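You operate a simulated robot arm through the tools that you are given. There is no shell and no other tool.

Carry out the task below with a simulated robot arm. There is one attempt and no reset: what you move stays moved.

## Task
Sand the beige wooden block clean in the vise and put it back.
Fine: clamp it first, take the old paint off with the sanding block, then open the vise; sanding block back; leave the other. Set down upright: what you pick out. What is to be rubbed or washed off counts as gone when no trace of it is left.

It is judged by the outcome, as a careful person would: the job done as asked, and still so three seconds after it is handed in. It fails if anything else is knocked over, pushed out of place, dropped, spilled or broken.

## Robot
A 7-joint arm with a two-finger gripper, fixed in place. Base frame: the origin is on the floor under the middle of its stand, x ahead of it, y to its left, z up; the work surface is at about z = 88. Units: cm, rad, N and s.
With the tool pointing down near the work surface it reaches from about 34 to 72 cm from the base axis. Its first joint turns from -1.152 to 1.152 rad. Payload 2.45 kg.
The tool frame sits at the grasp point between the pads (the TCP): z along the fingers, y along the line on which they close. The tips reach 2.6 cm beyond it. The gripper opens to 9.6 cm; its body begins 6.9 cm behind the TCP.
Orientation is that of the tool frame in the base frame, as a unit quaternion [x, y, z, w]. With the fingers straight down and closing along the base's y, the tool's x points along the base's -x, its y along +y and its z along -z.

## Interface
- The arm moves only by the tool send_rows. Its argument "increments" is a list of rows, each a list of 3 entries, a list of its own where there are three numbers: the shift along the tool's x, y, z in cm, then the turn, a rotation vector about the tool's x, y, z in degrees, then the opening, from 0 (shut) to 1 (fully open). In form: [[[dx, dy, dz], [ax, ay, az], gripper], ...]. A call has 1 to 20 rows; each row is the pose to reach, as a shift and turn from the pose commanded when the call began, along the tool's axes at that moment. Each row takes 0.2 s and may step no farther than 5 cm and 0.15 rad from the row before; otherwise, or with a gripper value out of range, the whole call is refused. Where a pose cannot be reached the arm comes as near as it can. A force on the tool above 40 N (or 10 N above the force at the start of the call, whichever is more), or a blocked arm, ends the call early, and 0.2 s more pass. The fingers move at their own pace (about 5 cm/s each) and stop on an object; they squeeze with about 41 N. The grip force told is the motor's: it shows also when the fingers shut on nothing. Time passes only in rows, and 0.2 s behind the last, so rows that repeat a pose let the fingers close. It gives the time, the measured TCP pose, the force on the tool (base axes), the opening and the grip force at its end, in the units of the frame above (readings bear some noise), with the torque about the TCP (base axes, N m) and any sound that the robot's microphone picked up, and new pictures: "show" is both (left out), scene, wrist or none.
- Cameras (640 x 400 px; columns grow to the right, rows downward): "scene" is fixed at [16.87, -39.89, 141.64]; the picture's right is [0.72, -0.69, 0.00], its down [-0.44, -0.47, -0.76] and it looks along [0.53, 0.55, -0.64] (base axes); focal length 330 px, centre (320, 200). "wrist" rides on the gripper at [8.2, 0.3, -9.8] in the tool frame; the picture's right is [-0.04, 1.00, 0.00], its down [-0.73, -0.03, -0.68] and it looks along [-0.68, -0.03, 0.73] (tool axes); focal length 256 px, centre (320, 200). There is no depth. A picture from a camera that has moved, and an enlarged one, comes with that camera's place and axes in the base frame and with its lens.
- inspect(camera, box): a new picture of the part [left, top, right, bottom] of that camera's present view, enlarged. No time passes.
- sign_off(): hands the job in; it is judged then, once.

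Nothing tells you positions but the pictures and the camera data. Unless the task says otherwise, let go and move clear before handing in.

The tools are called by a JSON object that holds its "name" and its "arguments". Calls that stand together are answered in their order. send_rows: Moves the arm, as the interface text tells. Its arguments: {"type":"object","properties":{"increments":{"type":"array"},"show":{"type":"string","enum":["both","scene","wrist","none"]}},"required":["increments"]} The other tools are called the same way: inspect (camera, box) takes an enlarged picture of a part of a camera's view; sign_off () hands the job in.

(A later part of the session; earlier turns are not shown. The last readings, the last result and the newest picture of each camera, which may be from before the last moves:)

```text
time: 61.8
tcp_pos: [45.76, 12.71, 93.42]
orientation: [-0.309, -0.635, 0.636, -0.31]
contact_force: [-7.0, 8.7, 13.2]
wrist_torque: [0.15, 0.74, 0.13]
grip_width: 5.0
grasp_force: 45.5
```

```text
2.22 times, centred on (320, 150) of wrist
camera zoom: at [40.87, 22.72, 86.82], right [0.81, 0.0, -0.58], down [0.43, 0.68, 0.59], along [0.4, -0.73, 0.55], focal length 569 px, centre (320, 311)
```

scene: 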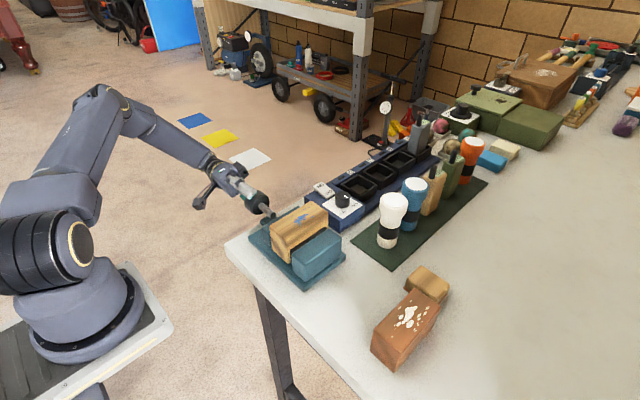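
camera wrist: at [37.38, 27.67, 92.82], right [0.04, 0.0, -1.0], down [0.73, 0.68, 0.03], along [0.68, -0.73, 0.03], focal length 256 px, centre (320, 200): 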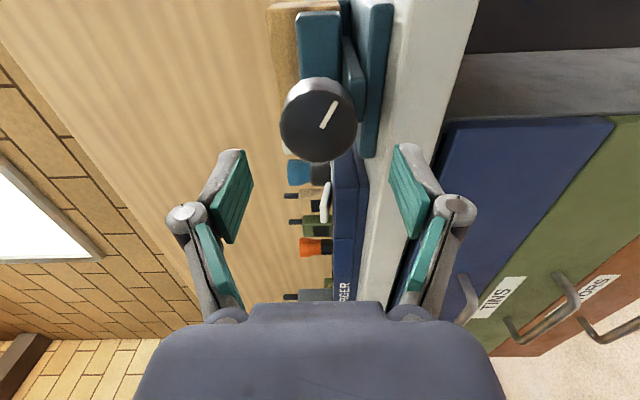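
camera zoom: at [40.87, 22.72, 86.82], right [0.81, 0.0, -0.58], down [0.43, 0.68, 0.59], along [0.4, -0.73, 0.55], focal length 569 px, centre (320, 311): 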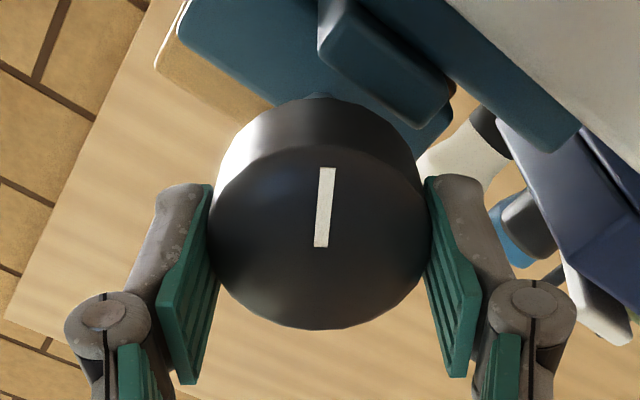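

The grip slipped on the knob at about 0.9 N·m, so the clamp is about as tight as I can turn it. I'll release and look at whether the knob and jaw hold.

{"name": "send_rows", "arguments": {"increments": [[[0, 0, 0], [0, 0, 0], 0.3], [[0, 0, 0], [0, 0, 0], 0.6], [[0, 0, 0], [0, 0, 0], 0.7], [[0, 0, -1], [0, 0, 0], 0.75], [[0, 0, -2.5], [0, 0, 0], 0.8], [[0, 0, -4], [0, 0, 0], 0.8], [[0, 0, -5], [0, 0, 0], 0.8], [[0, 0, -5], [0, 0, 0], 0.8]], "show": "both"}}

{"name": "inspect", "arguments": {"camera": "scene", "box": [240, 190, 350, 290]}}

{"name": "inspect", "arguments": {"camera": "wrist", "box": [200, 20, 440, 200]}}

```text
time: 63.6
tcp_pos: [45.77, 17.81, 93.39]
orientation: [0.309, 0.636, -0.636, 0.31]
contact_force: [0.1, 0.0, -1.0]
wrist_torque: [0.01, -0.03, 0.0]
grip_width: 7.69
grasp_force: 0.1
camera wrist: at [40.84, 27.83, 86.74], right [0.81, 0.0, -0.59], down [0.43, 0.68, 0.59], along [0.4, -0.73, 0.55], focal length 256 px, centre (320, 200)
```

scene: 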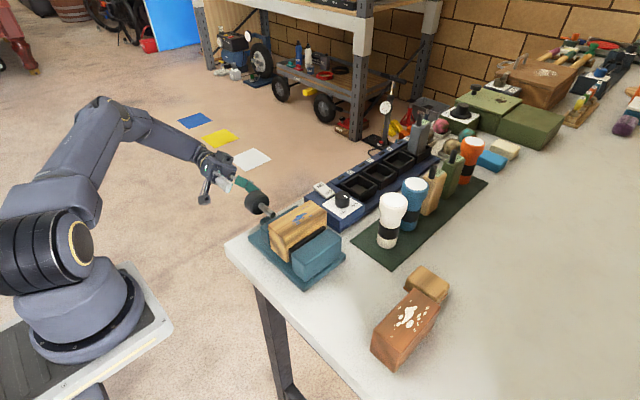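
wrist: 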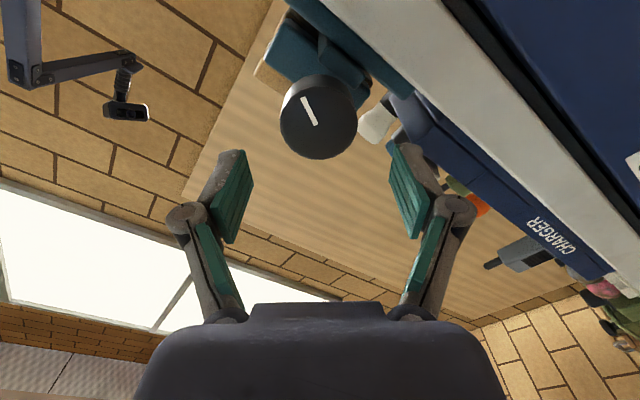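

```text
4.00 times, centred on (295, 240) of scene
camera zoom: at [16.87, -39.89, 141.64], right [0.72, -0.69, 0.0], down [-0.44, -0.47, -0.76], along [0.53, 0.55, -0.64], focal length 1320 px, centre (420, 40)
```

zoom: 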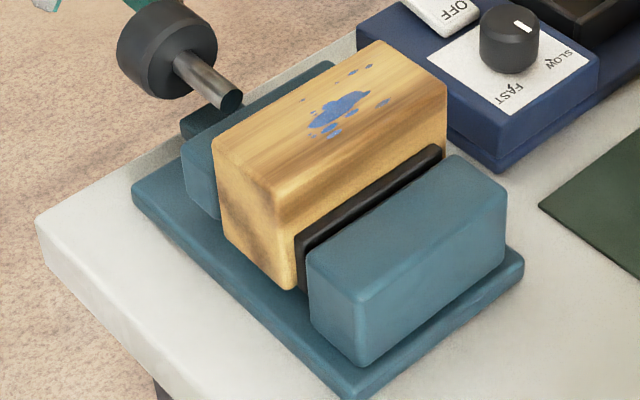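

```text
2.22 times, centred on (320, 110) of wrist
camera zoom: at [40.84, 27.83, 86.74], right [0.81, 0.0, -0.59], down [0.43, 0.68, 0.59], along [0.4, -0.73, 0.55], focal length 569 px, centre (320, 400)
```

zoom: 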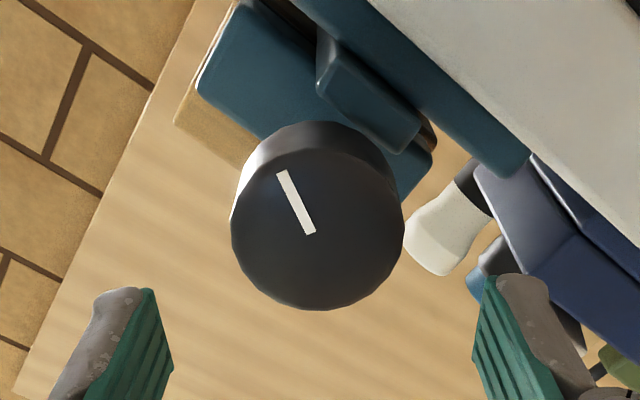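

After release the knob sprang back some and the dark pad moved away from the fixed jaw, so that pad seems springy. I'll look closely at the contact gaps.

{"name": "inspect", "arguments": {"camera": "scene", "box": [260, 195, 335, 265]}}

{"name": "inspect", "arguments": {"camera": "wrist", "box": [250, 0, 420, 110]}}

```text
5.71 times, centred on (298, 230) of scene
camera zoom: at [16.87, -39.89, 141.64], right [0.72, -0.69, 0.0], down [-0.44, -0.47, -0.76], along [0.53, 0.55, -0.64], focal length 1886 px, centre (449, 29)
```

zoom: 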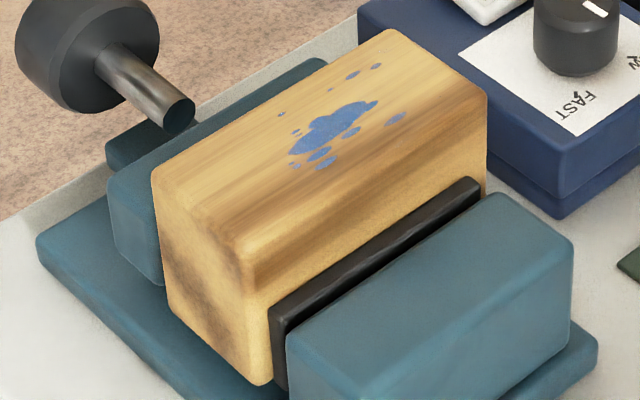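

```text
3.64 times, centred on (335, 55) of wrist
camera zoom: at [40.84, 27.83, 86.74], right [0.81, 0.0, -0.59], down [0.43, 0.68, 0.59], along [0.4, -0.73, 0.55], focal length 931 px, centre (266, 727)
```

zoom: 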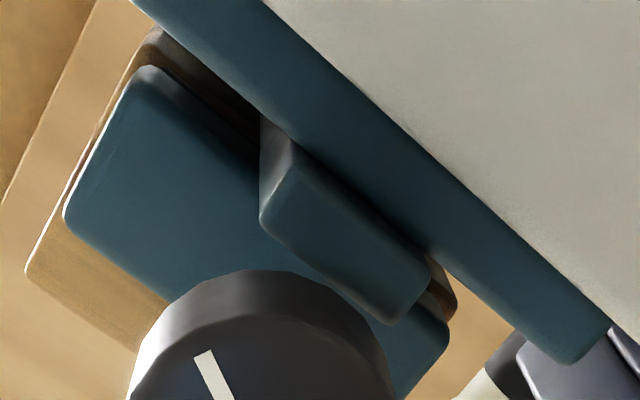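

{"name": "inspect", "arguments": {"camera": "scene", "box": [236, 184, 356, 294]}}

```text
3.64 times, centred on (296, 239) of scene
camera zoom: at [16.87, -39.89, 141.64], right [0.72, -0.69, 0.0], down [-0.44, -0.47, -0.76], along [0.53, 0.55, -0.64], focal length 1200 px, centre (407, 58)
```

zoom: 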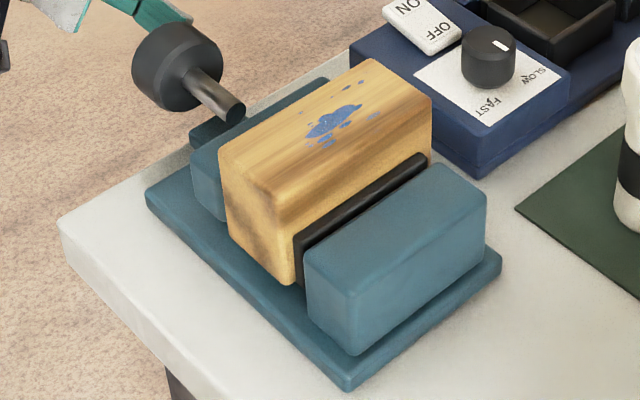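

The pad is back at its free position, so the sudden release let the screw unwind. I'll regrip, tighten again, then ease the torque to zero before opening, so friction holds it.

{"name": "send_rows", "arguments": {"increments": [[[0, 0, 0], [0, 0, -7.5], 0.8], [[0, -0.05, 0], [0, 0, -15], 0.8], [[0, -0.1, 0], [0, 0, -22.5], 0.8], [[0, -0.15, 0], [0, 0, -30], 0.8], [[0.01, -0.18, 0], [0, 0, -37.5], 0.8], [[0.01, -0.18, 0], [0, 0, -45], 0.8], [[0.01, -0.18, 0], [0, 0, -52], 0.8], [[0.01, -0.18, 1.5], [0, 0, -52], 0.8], [[0.01, -0.18, 3], [0, 0, -52], 0.8], [[0.01, -0.18, 4.3], [0, 0, -52], 0.8], [[0.01, -0.18, 4.95], [0, 0, -52], 0.75], [[0.01, -0.18, 4.95], [0, 0, -52], 0.6], [[0.01, -0.18, 4.95], [0, 0, -52], 0.3], [[0.01, -0.18, 4.95], [0, 0, -52], 0.0], [[0.01, -0.18, 4.95], [0, 0, -52], 0.0], [[0.01, -0.18, 4.95], [0, 0, -52], 0.0]], "show": "wrist"}}

{"name": "inspect", "arguments": {"camera": "wrist", "box": [200, 60, 440, 240]}}

```text
time: 67.0
tcp_pos: [45.48, 13.1, 93.17]
orientation: [-0.002, 0.709, -0.705, -0.001]
contact_force: [-1.1, 4.1, -30.2]
wrist_torque: [0.62, -0.05, -0.41]
grip_width: 5.1
grasp_force: 44.8
camera wrist: at [37.25, 22.92, 92.99], right [0.03, 0.01, -1.0], down [0.73, 0.68, 0.03], along [0.68, -0.73, 0.02], focal length 256 px, centre (320, 200)
```

wrist: 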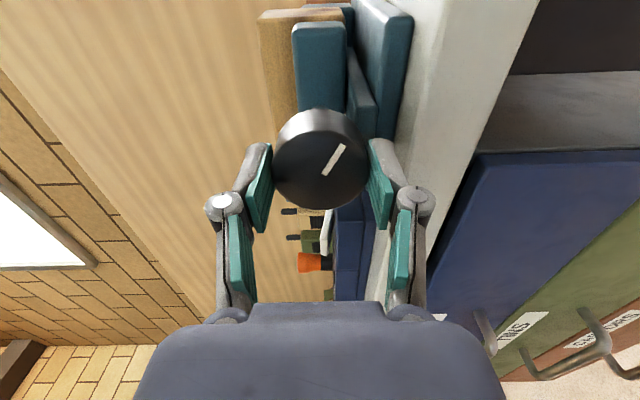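

```text
2.22 times, centred on (320, 150) of wrist
camera zoom: at [37.25, 22.92, 92.99], right [0.03, 0.01, -1.0], down [0.73, 0.68, 0.03], along [0.68, -0.73, 0.02], focal length 569 px, centre (320, 311)
```

zoom: 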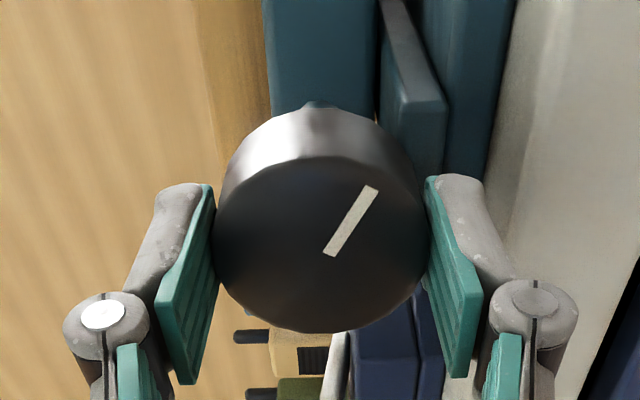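

{"name": "send_rows", "arguments": {"increments": [[[0, 0.15, 0], [0, 0, 0], 0.0], [[0, 0.27, 0], [0, 0, 0], 0.0], [[0, 0.27, 0], [0, 0, 5], 0.0], [[0, 0.27, 0], [0, 0, 10], 0.0], [[0, 0.27, 0], [0, 0, 15], 0.0], [[0, 0.27, 0], [0, 0, 15], 0.0]], "show": "none"}}

{"name": "send_rows", "arguments": {"increments": [[[0, 0, 0], [0, 0, 4], 0.0], [[0, 0, 0], [0, 0, 8], 0.0], [[0, 0, 0], [0, 0, 8], 0.0]], "show": "none"}}

{"name": "inspect", "arguments": {"camera": "scene", "box": [236, 184, 356, 294]}}

```text
time: 68.4
tcp_pos: [45.55, 12.96, 93.19]
orientation: [0.092, 0.702, -0.7, 0.094]
contact_force: [-8.1, 17.1, -5.1]
wrist_torque: [0.47, 0.13, -1.07]
grip_width: 5.04
grasp_force: 44.5
```

```text
time: 69.2
tcp_pos: [45.53, 13.01, 93.1]
orientation: [0.138, 0.694, -0.693, 0.142]
contact_force: [-9.5, 20.9, 0.6]
wrist_torque: [-0.25, 0.37, -0.21]
grip_width: 5.09
grasp_force: 44.9
```

```text
3.64 times, centred on (296, 239) of scene
camera zoom: at [16.85, -39.83, 141.66], right [0.72, -0.69, 0.0], down [-0.44, -0.47, -0.76], along [0.53, 0.55, -0.65], focal length 1200 px, centre (407, 58)
```

zoom: 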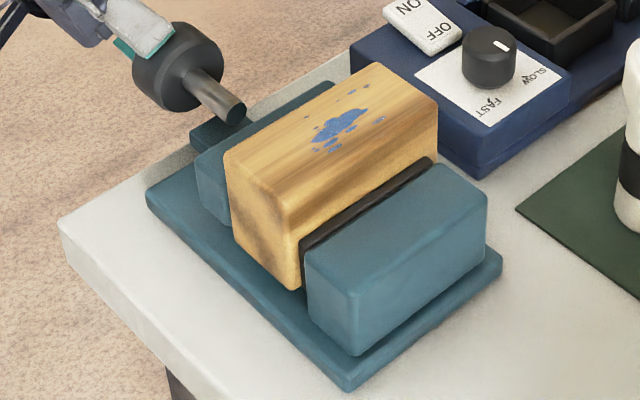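

{"name": "send_rows", "arguments": {"increments": [[[0, 0, -0.15], [0, 0, 0], 0.0], [[0, 0, -0.15], [0, 0, 4], 0.0], [[0, 0, -0.15], [0, 0, 8], 0.0], [[0, 0, -0.15], [0, 0, 8], 0.0]], "show": "none"}}

{"name": "send_rows", "arguments": {"increments": [[[0, 0, 0], [0, 0, -2], 0.0], [[0, 0, 0], [0, 0, -4], 0.0], [[0, 0, 0], [0, 0, -4], 0.0]], "show": "none"}}

{"name": "send_rows", "arguments": {"increments": [[[0, 0, 0], [0, 0, -2], 0.0], [[0, 0, 0], [0, 0, -4], 0.0], [[0, 0, 0], [0, 0, -4], 0.0]], "show": "none"}}

```text
time: 70.2
tcp_pos: [45.61, 13.11, 93.28]
orientation: [-0.189, -0.681, 0.682, -0.189]
contact_force: [-6.7, 1.4, 4.8]
wrist_torque: [-0.64, 0.52, -0.39]
grip_width: 5.03
grasp_force: 44.7
```

```text
time: 71.0
tcp_pos: [45.61, 12.98, 93.27]
orientation: [-0.164, -0.688, 0.688, -0.165]
contact_force: [-3.9, -1.8, 11.5]
wrist_torque: [-0.41, 0.42, -0.7]
grip_width: 5.07
grasp_force: 45.7
```

```text
time: 71.8
tcp_pos: [45.54, 13.0, 93.25]
orientation: [-0.14, -0.692, 0.694, -0.141]
contact_force: [-5.2, -12.7, 20.6]
wrist_torque: [-0.1, 0.36, 0.33]
grip_width: 5.05
grasp_force: 45.1
```

Torque follows the turn like a spring with little friction. I'll back off slowly while reading torque to find where it settles.

{"name": "send_rows", "arguments": {"increments": [[[0, 0.1, 0.12], [0, 0, -2], 0.0], [[0, 0, 0.12], [0, 0, -4], 0.0], [[0, 0, 0.12], [0, 0, -4], 0.0], [[0, 0, 0.12], [0, 0, -4], 0.0], [[0, 0, 0.12], [0, 0, -4], 0.0]], "show": "none"}}

{"name": "send_rows", "arguments": {"increments": [[[0, 0, 0], [0, 0, -2], 0.0], [[0, 0, 0], [0, 0, -4], 0.0], [[0, 0, 0], [0, 0, -4], 0.0], [[0, 0, 0], [0, 0, -4], 0.0]], "show": "none"}}

{"name": "inspect", "arguments": {"camera": "wrist", "box": [200, 60, 440, 240]}}

{"name": "inspect", "arguments": {"camera": "scene", "box": [236, 184, 356, 294]}}

```text
time: 73.0
tcp_pos: [45.62, 13.06, 93.2]
orientation: [-0.115, -0.697, 0.698, -0.117]
contact_force: [5.6, 6.5, 14.8]
wrist_torque: [-0.5, 0.1, 0.3]
grip_width: 5.05
grasp_force: 44.8
```

```text
time: 74.0
tcp_pos: [45.58, 13.1, 93.18]
orientation: [-0.09, -0.701, 0.702, -0.092]
contact_force: [4.4, 17.6, 24.6]
wrist_torque: [-0.18, 0.22, 0.0]
grip_width: 5.07
grasp_force: 44.5
```

```text
2.22 times, centred on (320, 150) of wrist
camera zoom: at [37.67, 22.92, 90.79], right [0.3, 0.0, -0.96], down [0.7, 0.68, 0.22], along [0.65, -0.73, 0.2], focal length 569 px, centre (320, 311)
```

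zoom: 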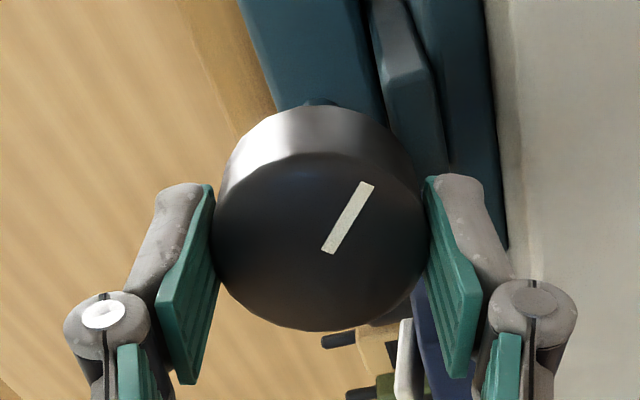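

```text
3.64 times, centred on (296, 239) of scene
camera zoom: at [16.85, -39.85, 141.65], right [0.72, -0.69, 0.0], down [-0.44, -0.47, -0.76], along [0.53, 0.55, -0.64], focal length 1200 px, centre (407, 58)
```

zoom: 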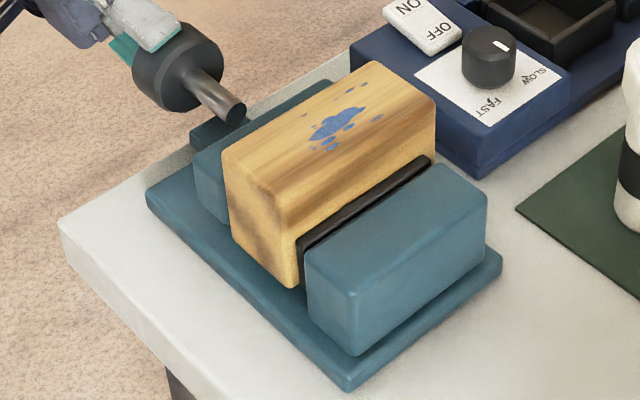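

{"name": "send_rows", "arguments": {"increments": [[[0, -0.15, -0.1], [0, 0, 0], 0.0], [[0, -0.22, -0.15], [0, 0, 0], 0.0], [[0, -0.22, -0.15], [0, 0, 0], 0.0]], "show": "none"}}

{"name": "send_rows", "arguments": {"increments": [[[0, 0, 0], [0, 0, 0], 0.52], [[0, 0, 0], [0, 0, 0], 0.54], [[0, 0, 0], [0, 0, 0], 0.56], [[0, 0, 0], [0, 0, 0], 0.58], [[0, 0, 0], [0, 0, 0], 0.58]], "show": "none"}}

{"name": "inspect", "arguments": {"camera": "wrist", "box": [200, 60, 440, 240]}}

{"name": "inspect", "arguments": {"camera": "scene", "box": [236, 184, 356, 294]}}

```text
time: 74.8
tcp_pos: [45.44, 12.97, 93.23]
orientation: [0.091, 0.701, -0.701, 0.092]
contact_force: [11.5, -4.8, -3.8]
wrist_torque: [-0.67, 0.19, 1.21]
grip_width: 5.03
grasp_force: 45.4
```

```text
time: 76.0
tcp_pos: [45.57, 13.05, 93.48]
orientation: [-0.091, -0.701, 0.701, -0.091]
contact_force: [-0.3, -0.1, 0.7]
wrist_torque: [-0.03, 0.01, 0.03]
grip_width: 5.56
grasp_force: 0.1
```

```text
2.22 times, centred on (320, 150) of wrist
camera zoom: at [37.61, 23.05, 90.95], right [0.3, 0.0, -0.96], down [0.7, 0.68, 0.22], along [0.65, -0.73, 0.2], focal length 569 px, centre (320, 311)
```

zoom: 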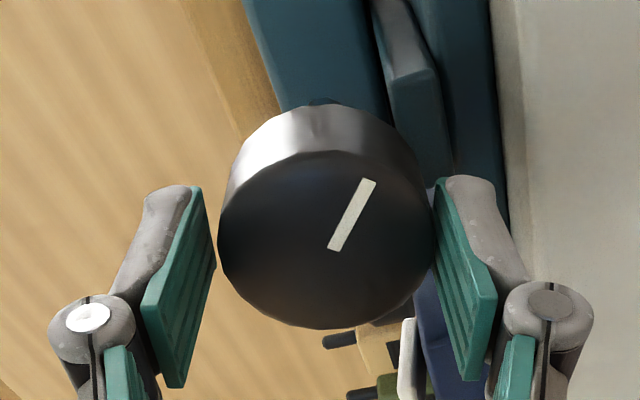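

```text
3.64 times, centred on (296, 239) of scene
camera zoom: at [16.87, -39.89, 141.64], right [0.72, -0.69, 0.0], down [-0.44, -0.47, -0.76], along [0.53, 0.55, -0.64], focal length 1200 px, centre (407, 58)
```

zoom: 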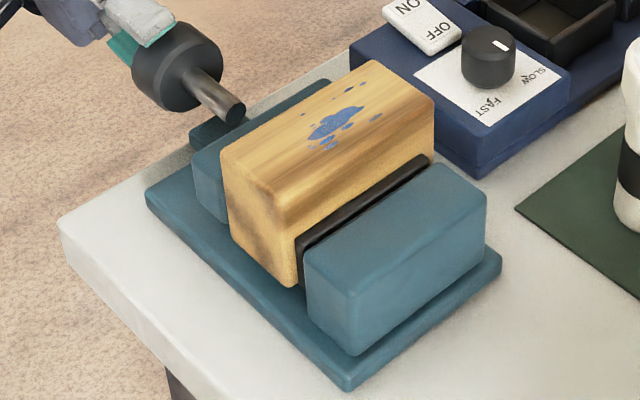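

With a slow release the knob held this time: it settled only a few degrees back and the pad stays slightly compressed. I'll withdraw, rise, and turn the gripper back down to inspect the clamp from above.

{"name": "send_rows", "arguments": {"increments": [[[0, 0, 0], [0, 0, 0], 0.7], [[0, 0, 0], [0, 0, 0], 0.8], [[0, 0, -1.5], [0, 0, 0], 0.8], [[0, 0, -3], [0, 0, 0], 0.8], [[0, 0, -5], [0, 0, 0], 0.8], [[0, 0, -5.5], [0, 0, -7], 0.8], [[0, 0, -5.5], [0, 0, -15], 0.8], [[0, 0, -5.5], [0, 0, -15], 0.8]], "show": "none"}}

{"name": "send_rows", "arguments": {"increments": [[[0, -3, 0], [0, 0, 0], 0.8], [[0, -6, 0], [0, 0, 0], 0.8], [[0, -9, 0], [0, 0, 0], 0.8], [[0, -12, 0], [0, 0, 0], 0.8], [[0, -15, 0], [0, 0, 0], 0.8], [[0, -18, 0], [0, 0, 0], 0.8], [[0, -20, 0], [-7, 0, 0], 0.8], [[0, -20, 0], [-14, 0, 0], 0.8], [[0, -20, 0], [-21, 0, 0], 0.8], [[0, -20, 0], [-28, 0, 0], 0.8], [[0, -20, 0], [-35, 0, 0], 0.8], [[0, -20, 0], [-42, 0, 0], 0.8], [[0, -20, 0], [-49, 0, 0], 0.8], [[0, -20, 0], [-56, 0, 0], 0.8], [[0, -20, 0], [-63, 0, 0], 0.8], [[0, -20, 0], [-70, 0, 0], 0.8], [[0, -20, 0], [-77, 0, 0], 0.8], [[0, -20, 0], [-84, 0, 0], 0.8], [[0, -20, 0], [-90, 0, 0], 0.8], [[0, -20, 0], [-90, 0, 0], 0.8]], "show": "both"}}

{"name": "inspect", "arguments": {"camera": "scene", "box": [236, 184, 356, 294]}}

```text
time: 77.8
tcp_pos: [45.37, 18.52, 93.32]
orientation: [-0.001, 0.708, -0.707, -0.001]
contact_force: [0.4, 0.0, 0.4]
wrist_torque: [-0.01, -0.02, -0.03]
grip_width: 7.67
grasp_force: 0.1
```

```text
time: 82.0
tcp_pos: [45.47, 18.6, 113.41]
orientation: [0.0, 1.0, 0.002, 0.0]
contact_force: [0.9, 1.1, 0.4]
wrist_torque: [0.01, 0.0, 0.0]
grip_width: 7.67
grasp_force: 0.1
camera wrist: at [37.29, 19.02, 123.23], right [0.04, 1.0, 0.0], down [0.73, -0.03, 0.68], along [0.68, -0.03, -0.74], focal length 256 px, centre (320, 200)
```

scene: 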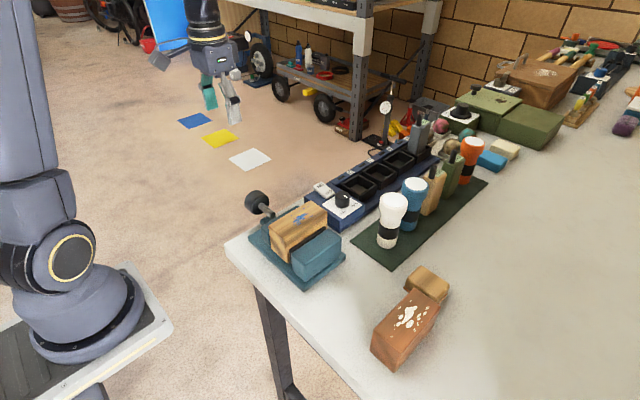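
wrist: 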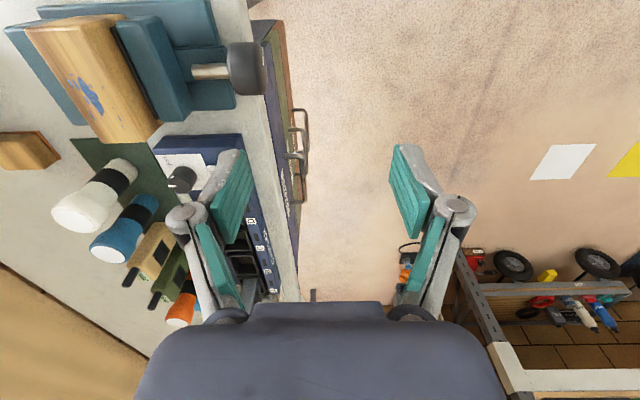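

```text
3.64 times, centred on (296, 239) of scene
camera zoom: at [16.87, -39.89, 141.64], right [0.72, -0.69, 0.0], down [-0.44, -0.47, -0.76], along [0.53, 0.55, -0.64], focal length 1200 px, centre (407, 58)
```

zoom: 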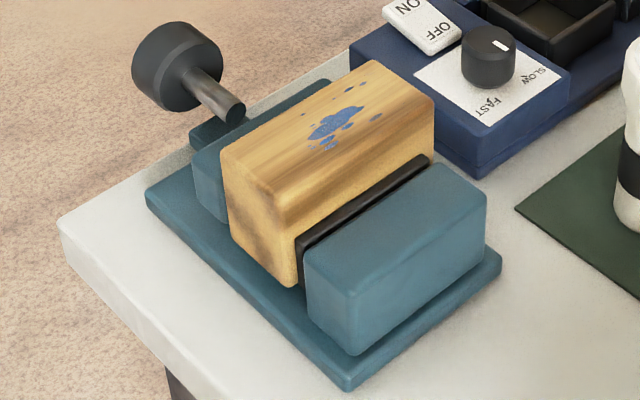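

The block is held between jaw and pad. Now to the sanding block: I'll move over to view it from above first.

{"name": "send_rows", "arguments": {"increments": [[[0, -2, 0], [0, 0, 0], 0.8], [[0, -6, 0], [0, 0, 0], 0.8], [[0, -10, 0], [0, 0, 0], 0.8], [[0, -14, 0], [0, 0, 0], 0.8], [[0, -18, 0], [0, 0, 0], 0.8], [[0, -22, 0], [0, 0, 0], 0.8], [[-0.5, -26, 0], [0, 0, 0], 0.8], [[-1, -30, 0], [0, 0, 0], 0.8], [[-1.5, -34, 0], [0, 0, 0], 0.8], [[-2, -38, 0], [0, 0, 0], 0.8], [[-2.5, -42, 0], [0, 0, 0], 0.8], [[-2.5, -45.6, 0], [0, 0, 0], 0.8], [[-2.5, -45.6, 0], [0, 0, 0], 0.8]], "show": "wrist"}}

{"name": "inspect", "arguments": {"camera": "wrist", "box": [220, 60, 420, 200]}}

{"name": "inspect", "arguments": {"camera": "scene", "box": [370, 240, 470, 340]}}

```text
time: 84.8
tcp_pos: [48.01, -26.76, 113.25]
orientation: [-0.002, 1.0, 0.0, -0.001]
contact_force: [0.4, 0.6, -1.1]
wrist_torque: [0.0, -0.03, -0.01]
grip_width: 7.69
grasp_force: 0.1
camera wrist: at [39.82, -26.38, 123.06], right [0.04, 1.0, 0.0], down [0.73, -0.03, 0.68], along [0.68, -0.03, -0.74], focal length 256 px, centre (320, 200)
```

wrist: 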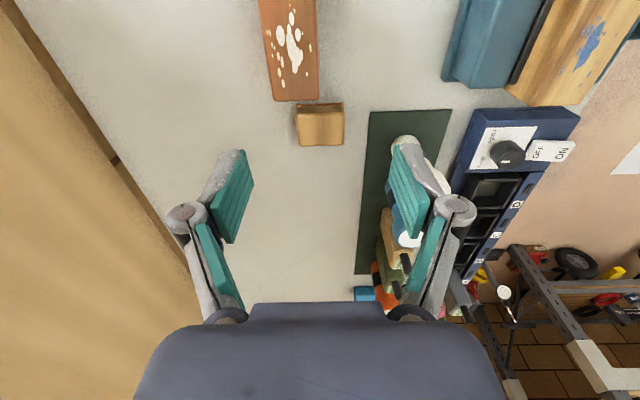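

```text
2.86 times, centred on (320, 130) of wrist
camera zoom: at [39.82, -26.38, 123.06], right [0.04, 1.0, 0.0], down [0.73, -0.03, 0.68], along [0.68, -0.03, -0.74], focal length 731 px, centre (320, 400)
```

zoom: 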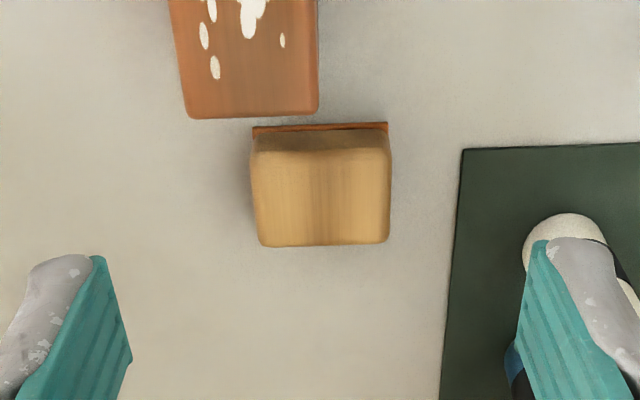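

```text
4.00 times, centred on (420, 290) of scene
camera zoom: at [16.87, -39.89, 141.64], right [0.72, -0.69, 0.0], down [-0.44, -0.47, -0.76], along [0.53, 0.55, -0.64], focal length 1320 px, centre (-80, -160)
```

zoom: 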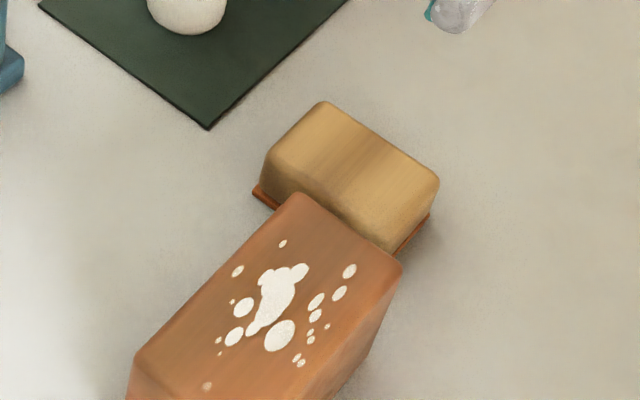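

The sanding block is at about x 54.1–59.2, y −30.2 to −23.8, ~3.2 cm tall, with the abrasive sheet on its underside. I'll position above it and verify.

{"name": "send_rows", "arguments": {"increments": [[[-3, -0.1, 2], [0, 0, 0], 0.87], [[-6, -0.2, 4.5], [0, 0, 0], 0.87], [[-8.64, -0.24, 8], [0, 0, 0], 0.87], [[-8.64, -0.24, 11.5], [0, 0, 0], 0.87], [[-8.64, -0.24, 14.5], [0, 0, 0], 0.87], [[-8.64, -0.24, 14.5], [0, 0, 0], 0.87]], "show": "both"}}

{"name": "inspect", "arguments": {"camera": "wrist", "box": [220, 40, 420, 200]}}

```text
time: 86.2
tcp_pos: [56.76, -27.11, 98.8]
orientation: [-0.001, 1.0, 0.0, -0.001]
contact_force: [-0.2, -1.5, 0.5]
wrist_torque: [0.0, -0.04, 0.0]
grip_width: 8.36
grasp_force: 0.0
camera wrist: at [48.48, -26.78, 108.61], right [0.04, 1.0, 0.0], down [0.73, -0.03, 0.68], along [0.68, -0.03, -0.74], focal length 256 px, centre (320, 200)
```

scene: 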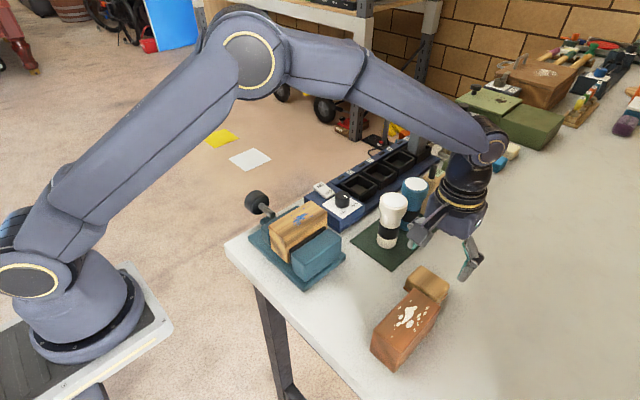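
wrist: 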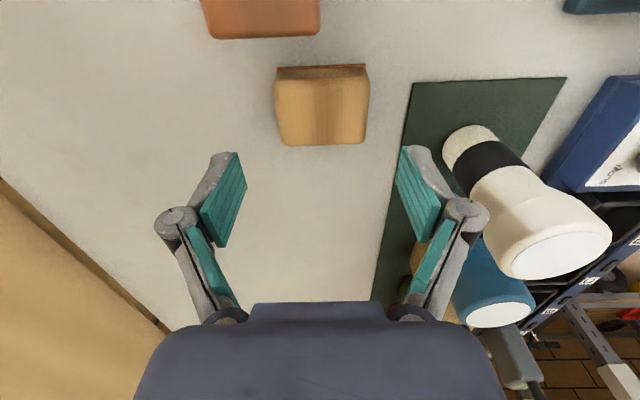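

```text
2.50 times, centred on (320, 120) of wrist
camera zoom: at [48.48, -26.78, 108.61], right [0.04, 1.0, 0.0], down [0.73, -0.03, 0.68], along [0.68, -0.03, -0.74], focal length 640 px, centre (320, 400)
```

zoom: 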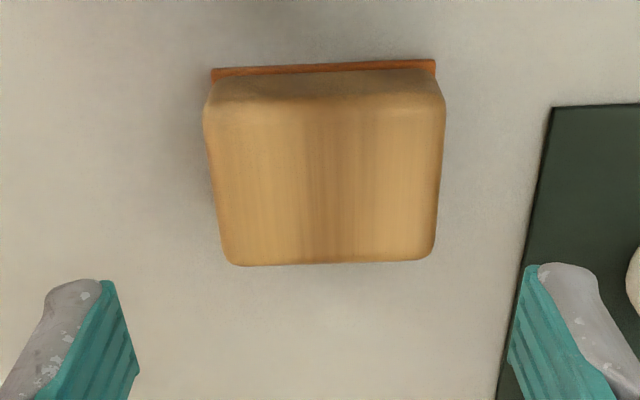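

Alignment is good. Descending and closing on the sanding block.

{"name": "send_rows", "arguments": {"increments": [[[0.15, 0.1, 2], [0, 0, 0], 0.87], [[0.15, 0.1, 4], [0, 0, 0], 0.87], [[0.15, 0.1, 5.5], [0, 0, 0], 0.87], [[0.15, 0.1, 6.7], [0, 0, 0], 0.87], [[0.15, 0.1, 7.35], [0, 0, 0], 0.87], [[0.15, 0.1, 7.35], [0, 0, 0], 0.87]], "show": "both"}}

{"name": "inspect", "arguments": {"camera": "scene", "box": [370, 190, 520, 320]}}

```text
time: 87.6
tcp_pos: [56.49, -27.12, 91.55]
orientation: [-0.001, 1.0, 0.001, -0.001]
contact_force: [-0.2, 0.2, 0.4]
wrist_torque: [-0.03, 0.02, 0.01]
grip_width: 8.38
grasp_force: 0.2
camera wrist: at [48.37, -26.77, 101.29], right [0.04, 1.0, 0.0], down [0.73, -0.03, 0.68], along [0.68, -0.03, -0.74], focal length 256 px, centre (320, 200)
```

scene: 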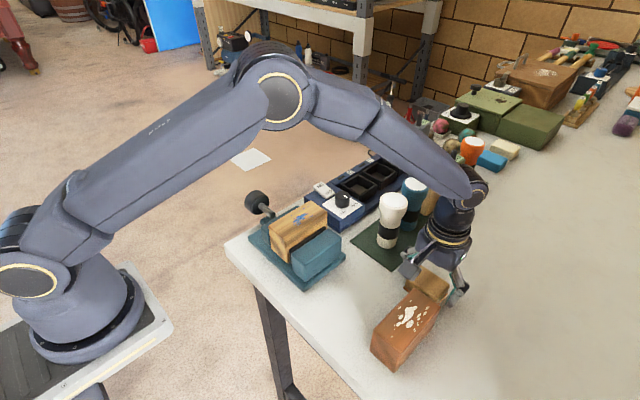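
wrist: 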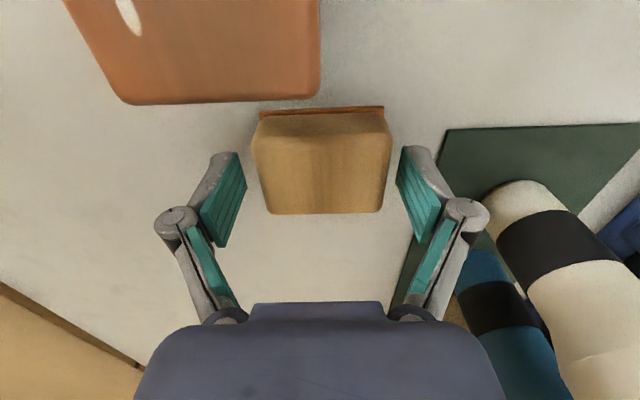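

```text
3.08 times, centred on (445, 255) of scene
camera zoom: at [16.87, -39.89, 141.64], right [0.72, -0.69, 0.0], down [-0.44, -0.47, -0.76], along [0.53, 0.55, -0.64], focal length 1016 px, centre (-65, 31)
```

zoom: 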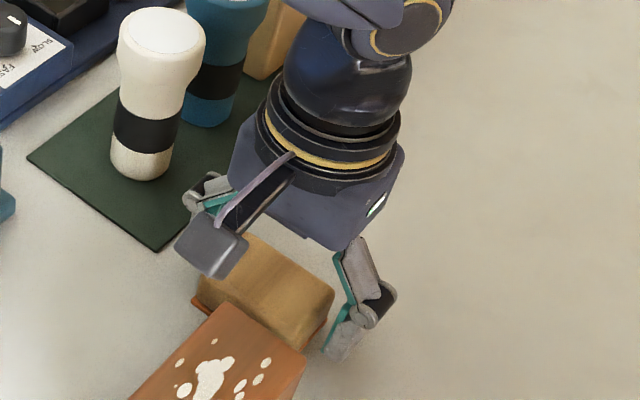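

{"name": "send_rows", "arguments": {"increments": [[[0, 0, 0], [0, 0, 0], 0.75], [[0, 0, 0], [0, 0, 0], 0.65], [[0, 0, 0], [0, 0, 0], 0.4], [[0, 0, 0], [0, 0, 0], 0.0], [[0, 0, 0], [0, 0, 0], 0.0], [[0, 0, 0], [0, 0, 0], 0.0]], "show": "none"}}

{"name": "send_rows", "arguments": {"increments": [[[0, 0, -0.3], [0, 0, 0], 0.0], [[0, 0, -0.8], [0, 0, 0], 0.0], [[0, 0, -1.5], [0, 0, 0], 0.0], [[0, 0, -3], [0, 0, 0], 0.0], [[0, 0, -5], [0, 0, 0], 0.0], [[0, 0, -7], [0, 0, 0], 0.0], [[0, 0, -9], [0, 0, 0], 0.0], [[0, 0, -11], [0, 0, 0], 0.0], [[0, 0, -13], [0, 0, 0], 0.0], [[0, 0, -14], [0, 0, 0], 0.0], [[0, 0, -14], [0, 0, 0], 0.0]], "show": "both"}}

{"name": "inspect", "arguments": {"camera": "scene", "box": [380, 140, 530, 270]}}

```text
time: 89.0
tcp_pos: [56.57, -27.13, 91.43]
orientation: [-0.001, 1.0, 0.0, -0.001]
contact_force: [-0.5, 0.9, 4.7]
wrist_torque: [0.11, 0.11, -0.01]
grip_width: 6.49
grasp_force: 40.8
```

```text
time: 91.4
tcp_pos: [56.49, -27.13, 105.55]
orientation: [0.0, 1.0, 0.0, 0.0]
contact_force: [0.0, 0.2, -1.2]
wrist_torque: [0.03, -0.02, 0.02]
grip_width: 6.49
grasp_force: 41.1
camera wrist: at [48.31, -26.65, 115.34], right [0.04, 1.0, 0.0], down [0.74, -0.03, 0.68], along [0.68, -0.03, -0.74], focal length 256 px, centre (320, 200)
```

scene: 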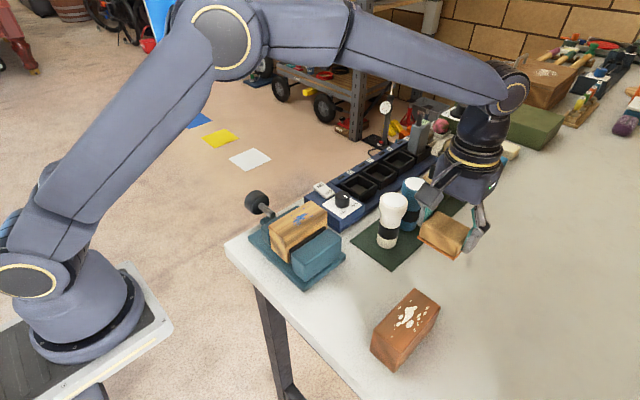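
wrist: 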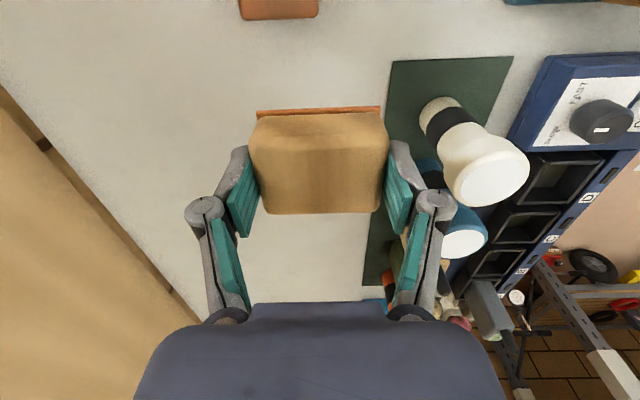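

```text
3.08 times, centred on (455, 205) of scene
camera zoom: at [16.87, -39.89, 141.64], right [0.72, -0.69, 0.0], down [-0.44, -0.47, -0.76], along [0.53, 0.55, -0.64], focal length 1016 px, centre (-95, 185)
```

zoom: 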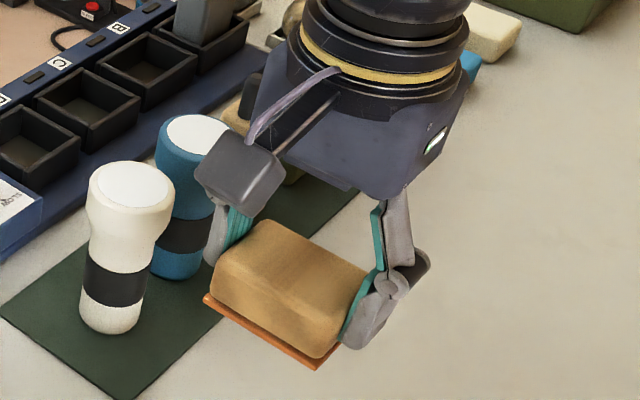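

The sanding block is held well (abrasive side down). I'll carry it back in x first, then over to the vise, staying above everything.

{"name": "send_rows", "arguments": {"increments": [[[2, 0, 0], [0, 0, 0], 0.0], [[4.5, 0, 0], [0, 0, 0], 0.0], [[7, 0, -1], [0, 0, 0], 0.0], [[9.5, 1, -2], [0, 0, 0], 0.0], [[10.5, 3.5, -2], [0, 0, 0], 0.0], [[10.5, 6.5, -2], [0, 0, 0], 0.0], [[10.5, 9.5, -2], [0, 0, 0], 0.0], [[10.5, 12.5, -2], [0, 0, 0], 0.0], [[10.5, 15.5, -2], [0, 0, 0], 0.0], [[10.5, 18.5, -2], [0, 0, 0], 0.0], [[10.5, 21.5, -2], [0, 0, 0], 0.0], [[10.5, 23.9, -2], [0, 0, 0], 0.0], [[10.5, 23.9, -2], [0, 0, 0], 0.0]], "show": "both"}}

{"name": "inspect", "arguments": {"camera": "scene", "box": [230, 140, 380, 290]}}

{"name": "inspect", "arguments": {"camera": "wrist", "box": [200, 0, 440, 200]}}

```text
time: 94.2
tcp_pos: [46.03, -3.12, 107.39]
orientation: [-0.001, 1.0, 0.0, -0.001]
contact_force: [-1.1, -0.6, -0.3]
wrist_torque: [0.0, 0.0, -0.02]
grip_width: 6.5
grasp_force: 40.8
camera wrist: at [37.78, -2.73, 117.34], right [0.04, 1.0, 0.0], down [0.73, -0.03, 0.68], along [0.68, -0.03, -0.74], focal length 256 px, centre (320, 200)
```

scene: 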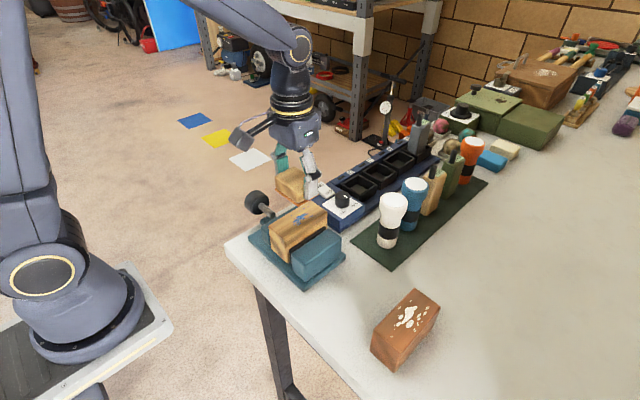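
wrist: 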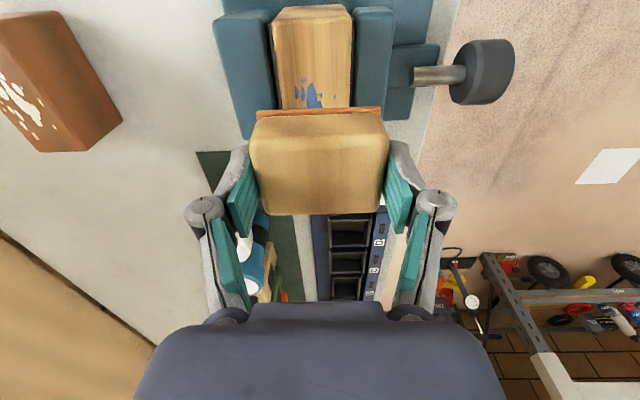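

```text
2.67 times, centred on (305, 215) of scene
camera zoom: at [16.87, -39.89, 141.64], right [0.72, -0.69, 0.0], down [-0.44, -0.47, -0.76], along [0.53, 0.55, -0.64], focal length 880 px, centre (360, 160)
```

zoom: 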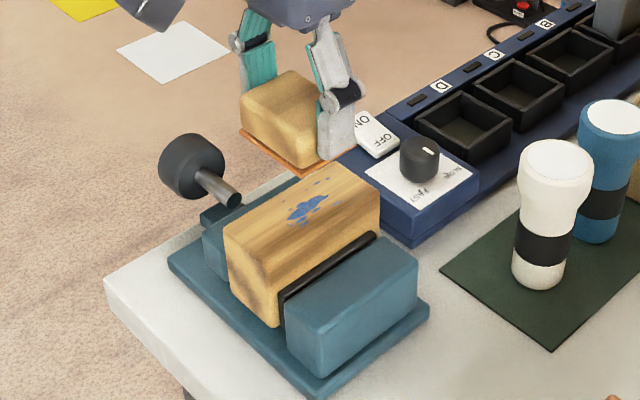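

```text
2.00 times, centred on (320, 100) of wrist
camera zoom: at [37.78, -2.73, 117.34], right [0.04, 1.0, 0.0], down [0.73, -0.03, 0.68], along [0.68, -0.03, -0.74], focal length 512 px, centre (320, 400)
```

zoom: 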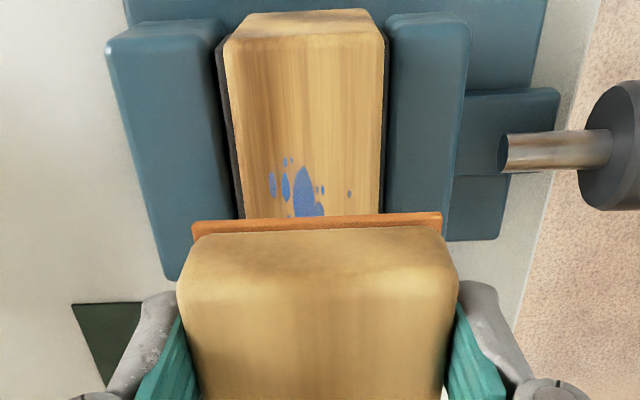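

The paint sits toward the far half of the block. I'll lower the sanding block toward the top face and find contact gently.

{"name": "send_rows", "arguments": {"increments": [[[0, -0.2, 1.5], [0, 0, 0], 0.0], [[0, -0.25, 3], [0, 0, 0], 0.0], [[0, -0.25, 4.5], [0, 0, 0], 0.0], [[0, -0.25, 5.6], [0, 0, 0], 0.0], [[0, -0.25, 5.6], [0, 0, 0], 0.0]], "show": "none"}}

{"name": "send_rows", "arguments": {"increments": [[[0, 0, 0.2], [0, 0, 0], 0.0], [[0, 0, 0.4], [0, 0, 0], 0.0], [[0, 0, 0.4], [0, 0, 0], 0.0]], "show": "none"}}

{"name": "send_rows", "arguments": {"increments": [[[0, 0, 0.1], [0, 0, 0], 0.0], [[0, 0, 0.2], [0, 0, 0], 0.0], [[0, 0, 0.2], [0, 0, 0], 0.0]], "show": "both"}}

{"name": "inspect", "arguments": {"camera": "scene", "box": [230, 140, 380, 290]}}

```text
time: 95.4
tcp_pos: [46.1, -3.4, 101.81]
orientation: [-0.001, 1.0, 0.0, -0.001]
contact_force: [-0.2, -0.1, -0.9]
wrist_torque: [0.01, 0.01, -0.02]
grip_width: 6.51
grasp_force: 41.3
```

```text
time: 96.2
tcp_pos: [46.04, -3.54, 101.55]
orientation: [-0.001, 1.0, 0.0, -0.001]
contact_force: [0.2, 0.1, -0.9]
wrist_torque: [0.0, 0.0, -0.03]
grip_width: 6.5
grasp_force: 41.1
```

```text
time: 97.0
tcp_pos: [46.1, -3.47, 101.48]
orientation: [0.001, 1.0, -0.001, -0.001]
contact_force: [-4.3, -4.8, 22.9]
wrist_torque: [-0.09, 0.42, 0.01]
grip_width: 6.56
grasp_force: 41.1
camera wrist: at [37.77, -3.09, 111.29], right [0.04, 1.0, 0.0], down [0.73, -0.03, 0.68], along [0.68, -0.03, -0.73], focal length 256 px, centre (320, 200)
```

scene: 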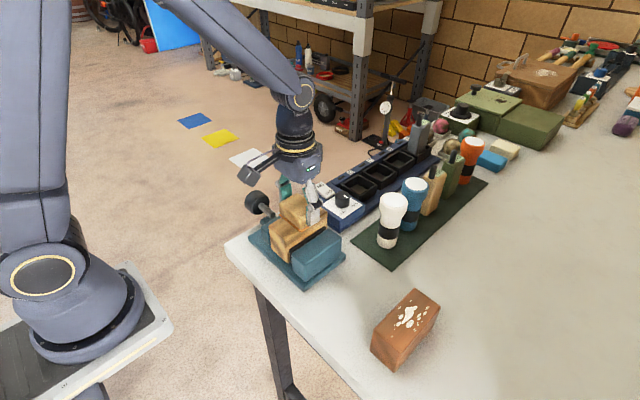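
wrist: 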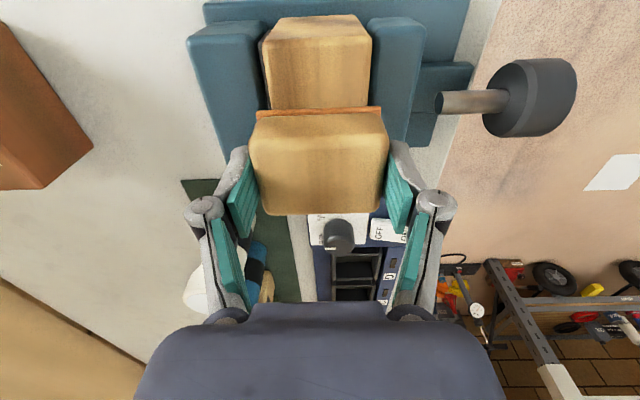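

```text
2.67 times, centred on (305, 215) of scene
camera zoom: at [16.82, -39.9, 141.64], right [0.72, -0.69, 0.0], down [-0.44, -0.47, -0.76], along [0.53, 0.55, -0.64], focal length 880 px, centre (360, 160)
```

zoom: 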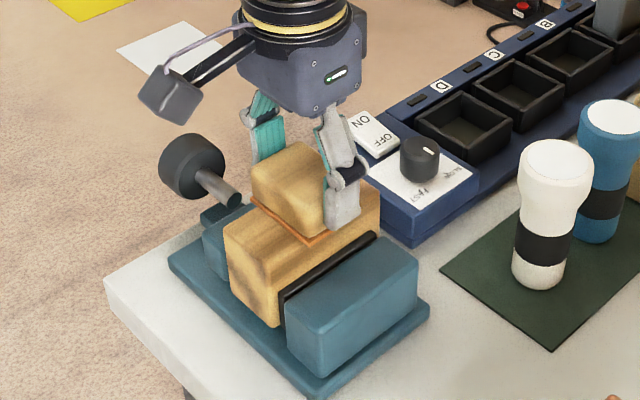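

Contact found: about 23 N at TCP z ≈ 101.45. I'll ease the pressure slightly and start gentle strokes along the block's length.

{"name": "send_rows", "arguments": {"increments": [[[0, 0, -0.07], [0, 0, 0], 0.0], [[-0.6, 0, -0.07], [0, 0, 0], 0.0], [[-1.2, 0, -0.07], [0, 0, 0], 0.0], [[-1.8, 0, -0.07], [0, 0, 0], 0.0], [[-2.4, 0, -0.07], [0, 0, 0], 0.0], [[-3.0, 0, -0.07], [0, 0, 0], 0.0], [[-3.0, 0, -0.07], [0, 0, 0], 0.0]], "show": "both"}}

{"name": "inspect", "arguments": {"camera": "scene", "box": [230, 140, 380, 290]}}

{"name": "inspect", "arguments": {"camera": "wrist", "box": [200, 0, 440, 200]}}

```text
time: 98.6
tcp_pos: [49.01, -3.61, 101.5]
orientation: [-0.001, 1.0, 0.0, -0.001]
contact_force: [-5.7, -0.5, 15.5]
wrist_torque: [0.0, 0.42, 0.0]
grip_width: 6.51
grasp_force: 41.1
camera wrist: at [40.76, -3.14, 111.29], right [0.04, 1.0, 0.0], down [0.73, -0.03, 0.68], along [0.68, -0.03, -0.74], focal length 256 px, centre (320, 200)
```

scene: 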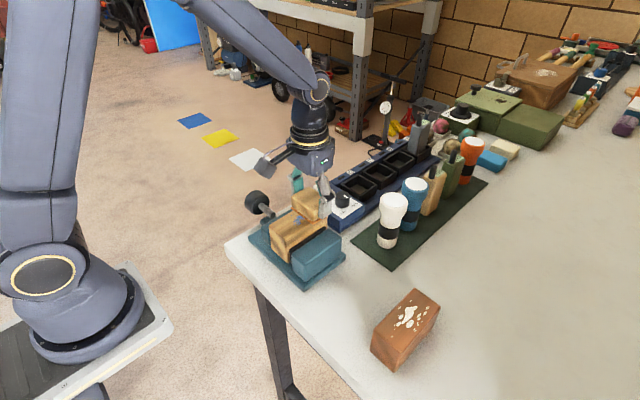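
wrist: 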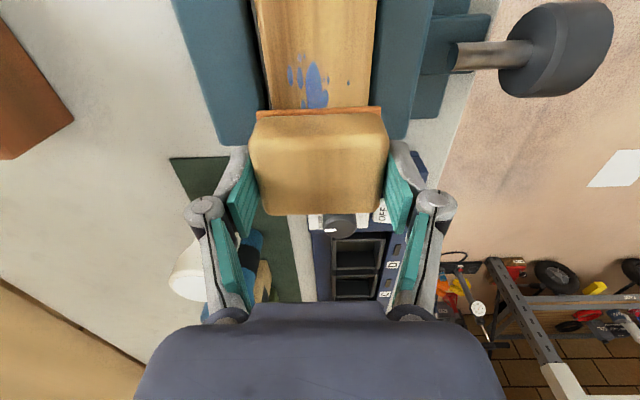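

```text
2.67 times, centred on (305, 215) of scene
camera zoom: at [16.83, -39.89, 141.64], right [0.72, -0.69, 0.0], down [-0.44, -0.47, -0.76], along [0.53, 0.55, -0.64], focal length 880 px, centre (360, 160)
```

zoom: 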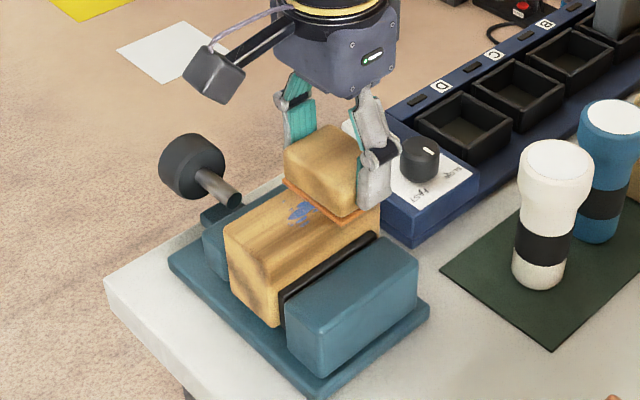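

```text
2.00 times, centred on (320, 100) of wrist
camera zoom: at [40.76, -3.14, 111.29], right [0.04, 1.0, 0.0], down [0.73, -0.03, 0.68], along [0.68, -0.03, -0.74], focal length 512 px, centre (320, 400)
```

zoom: 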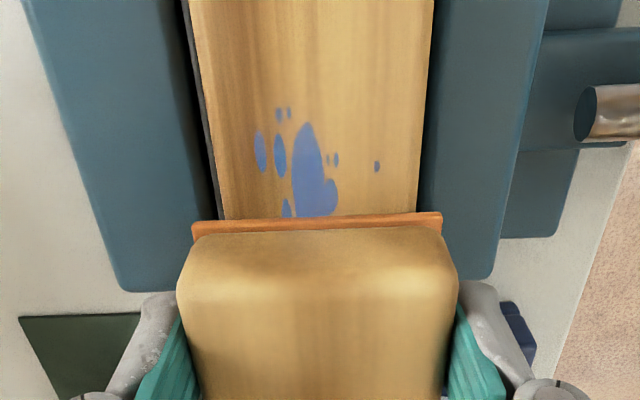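

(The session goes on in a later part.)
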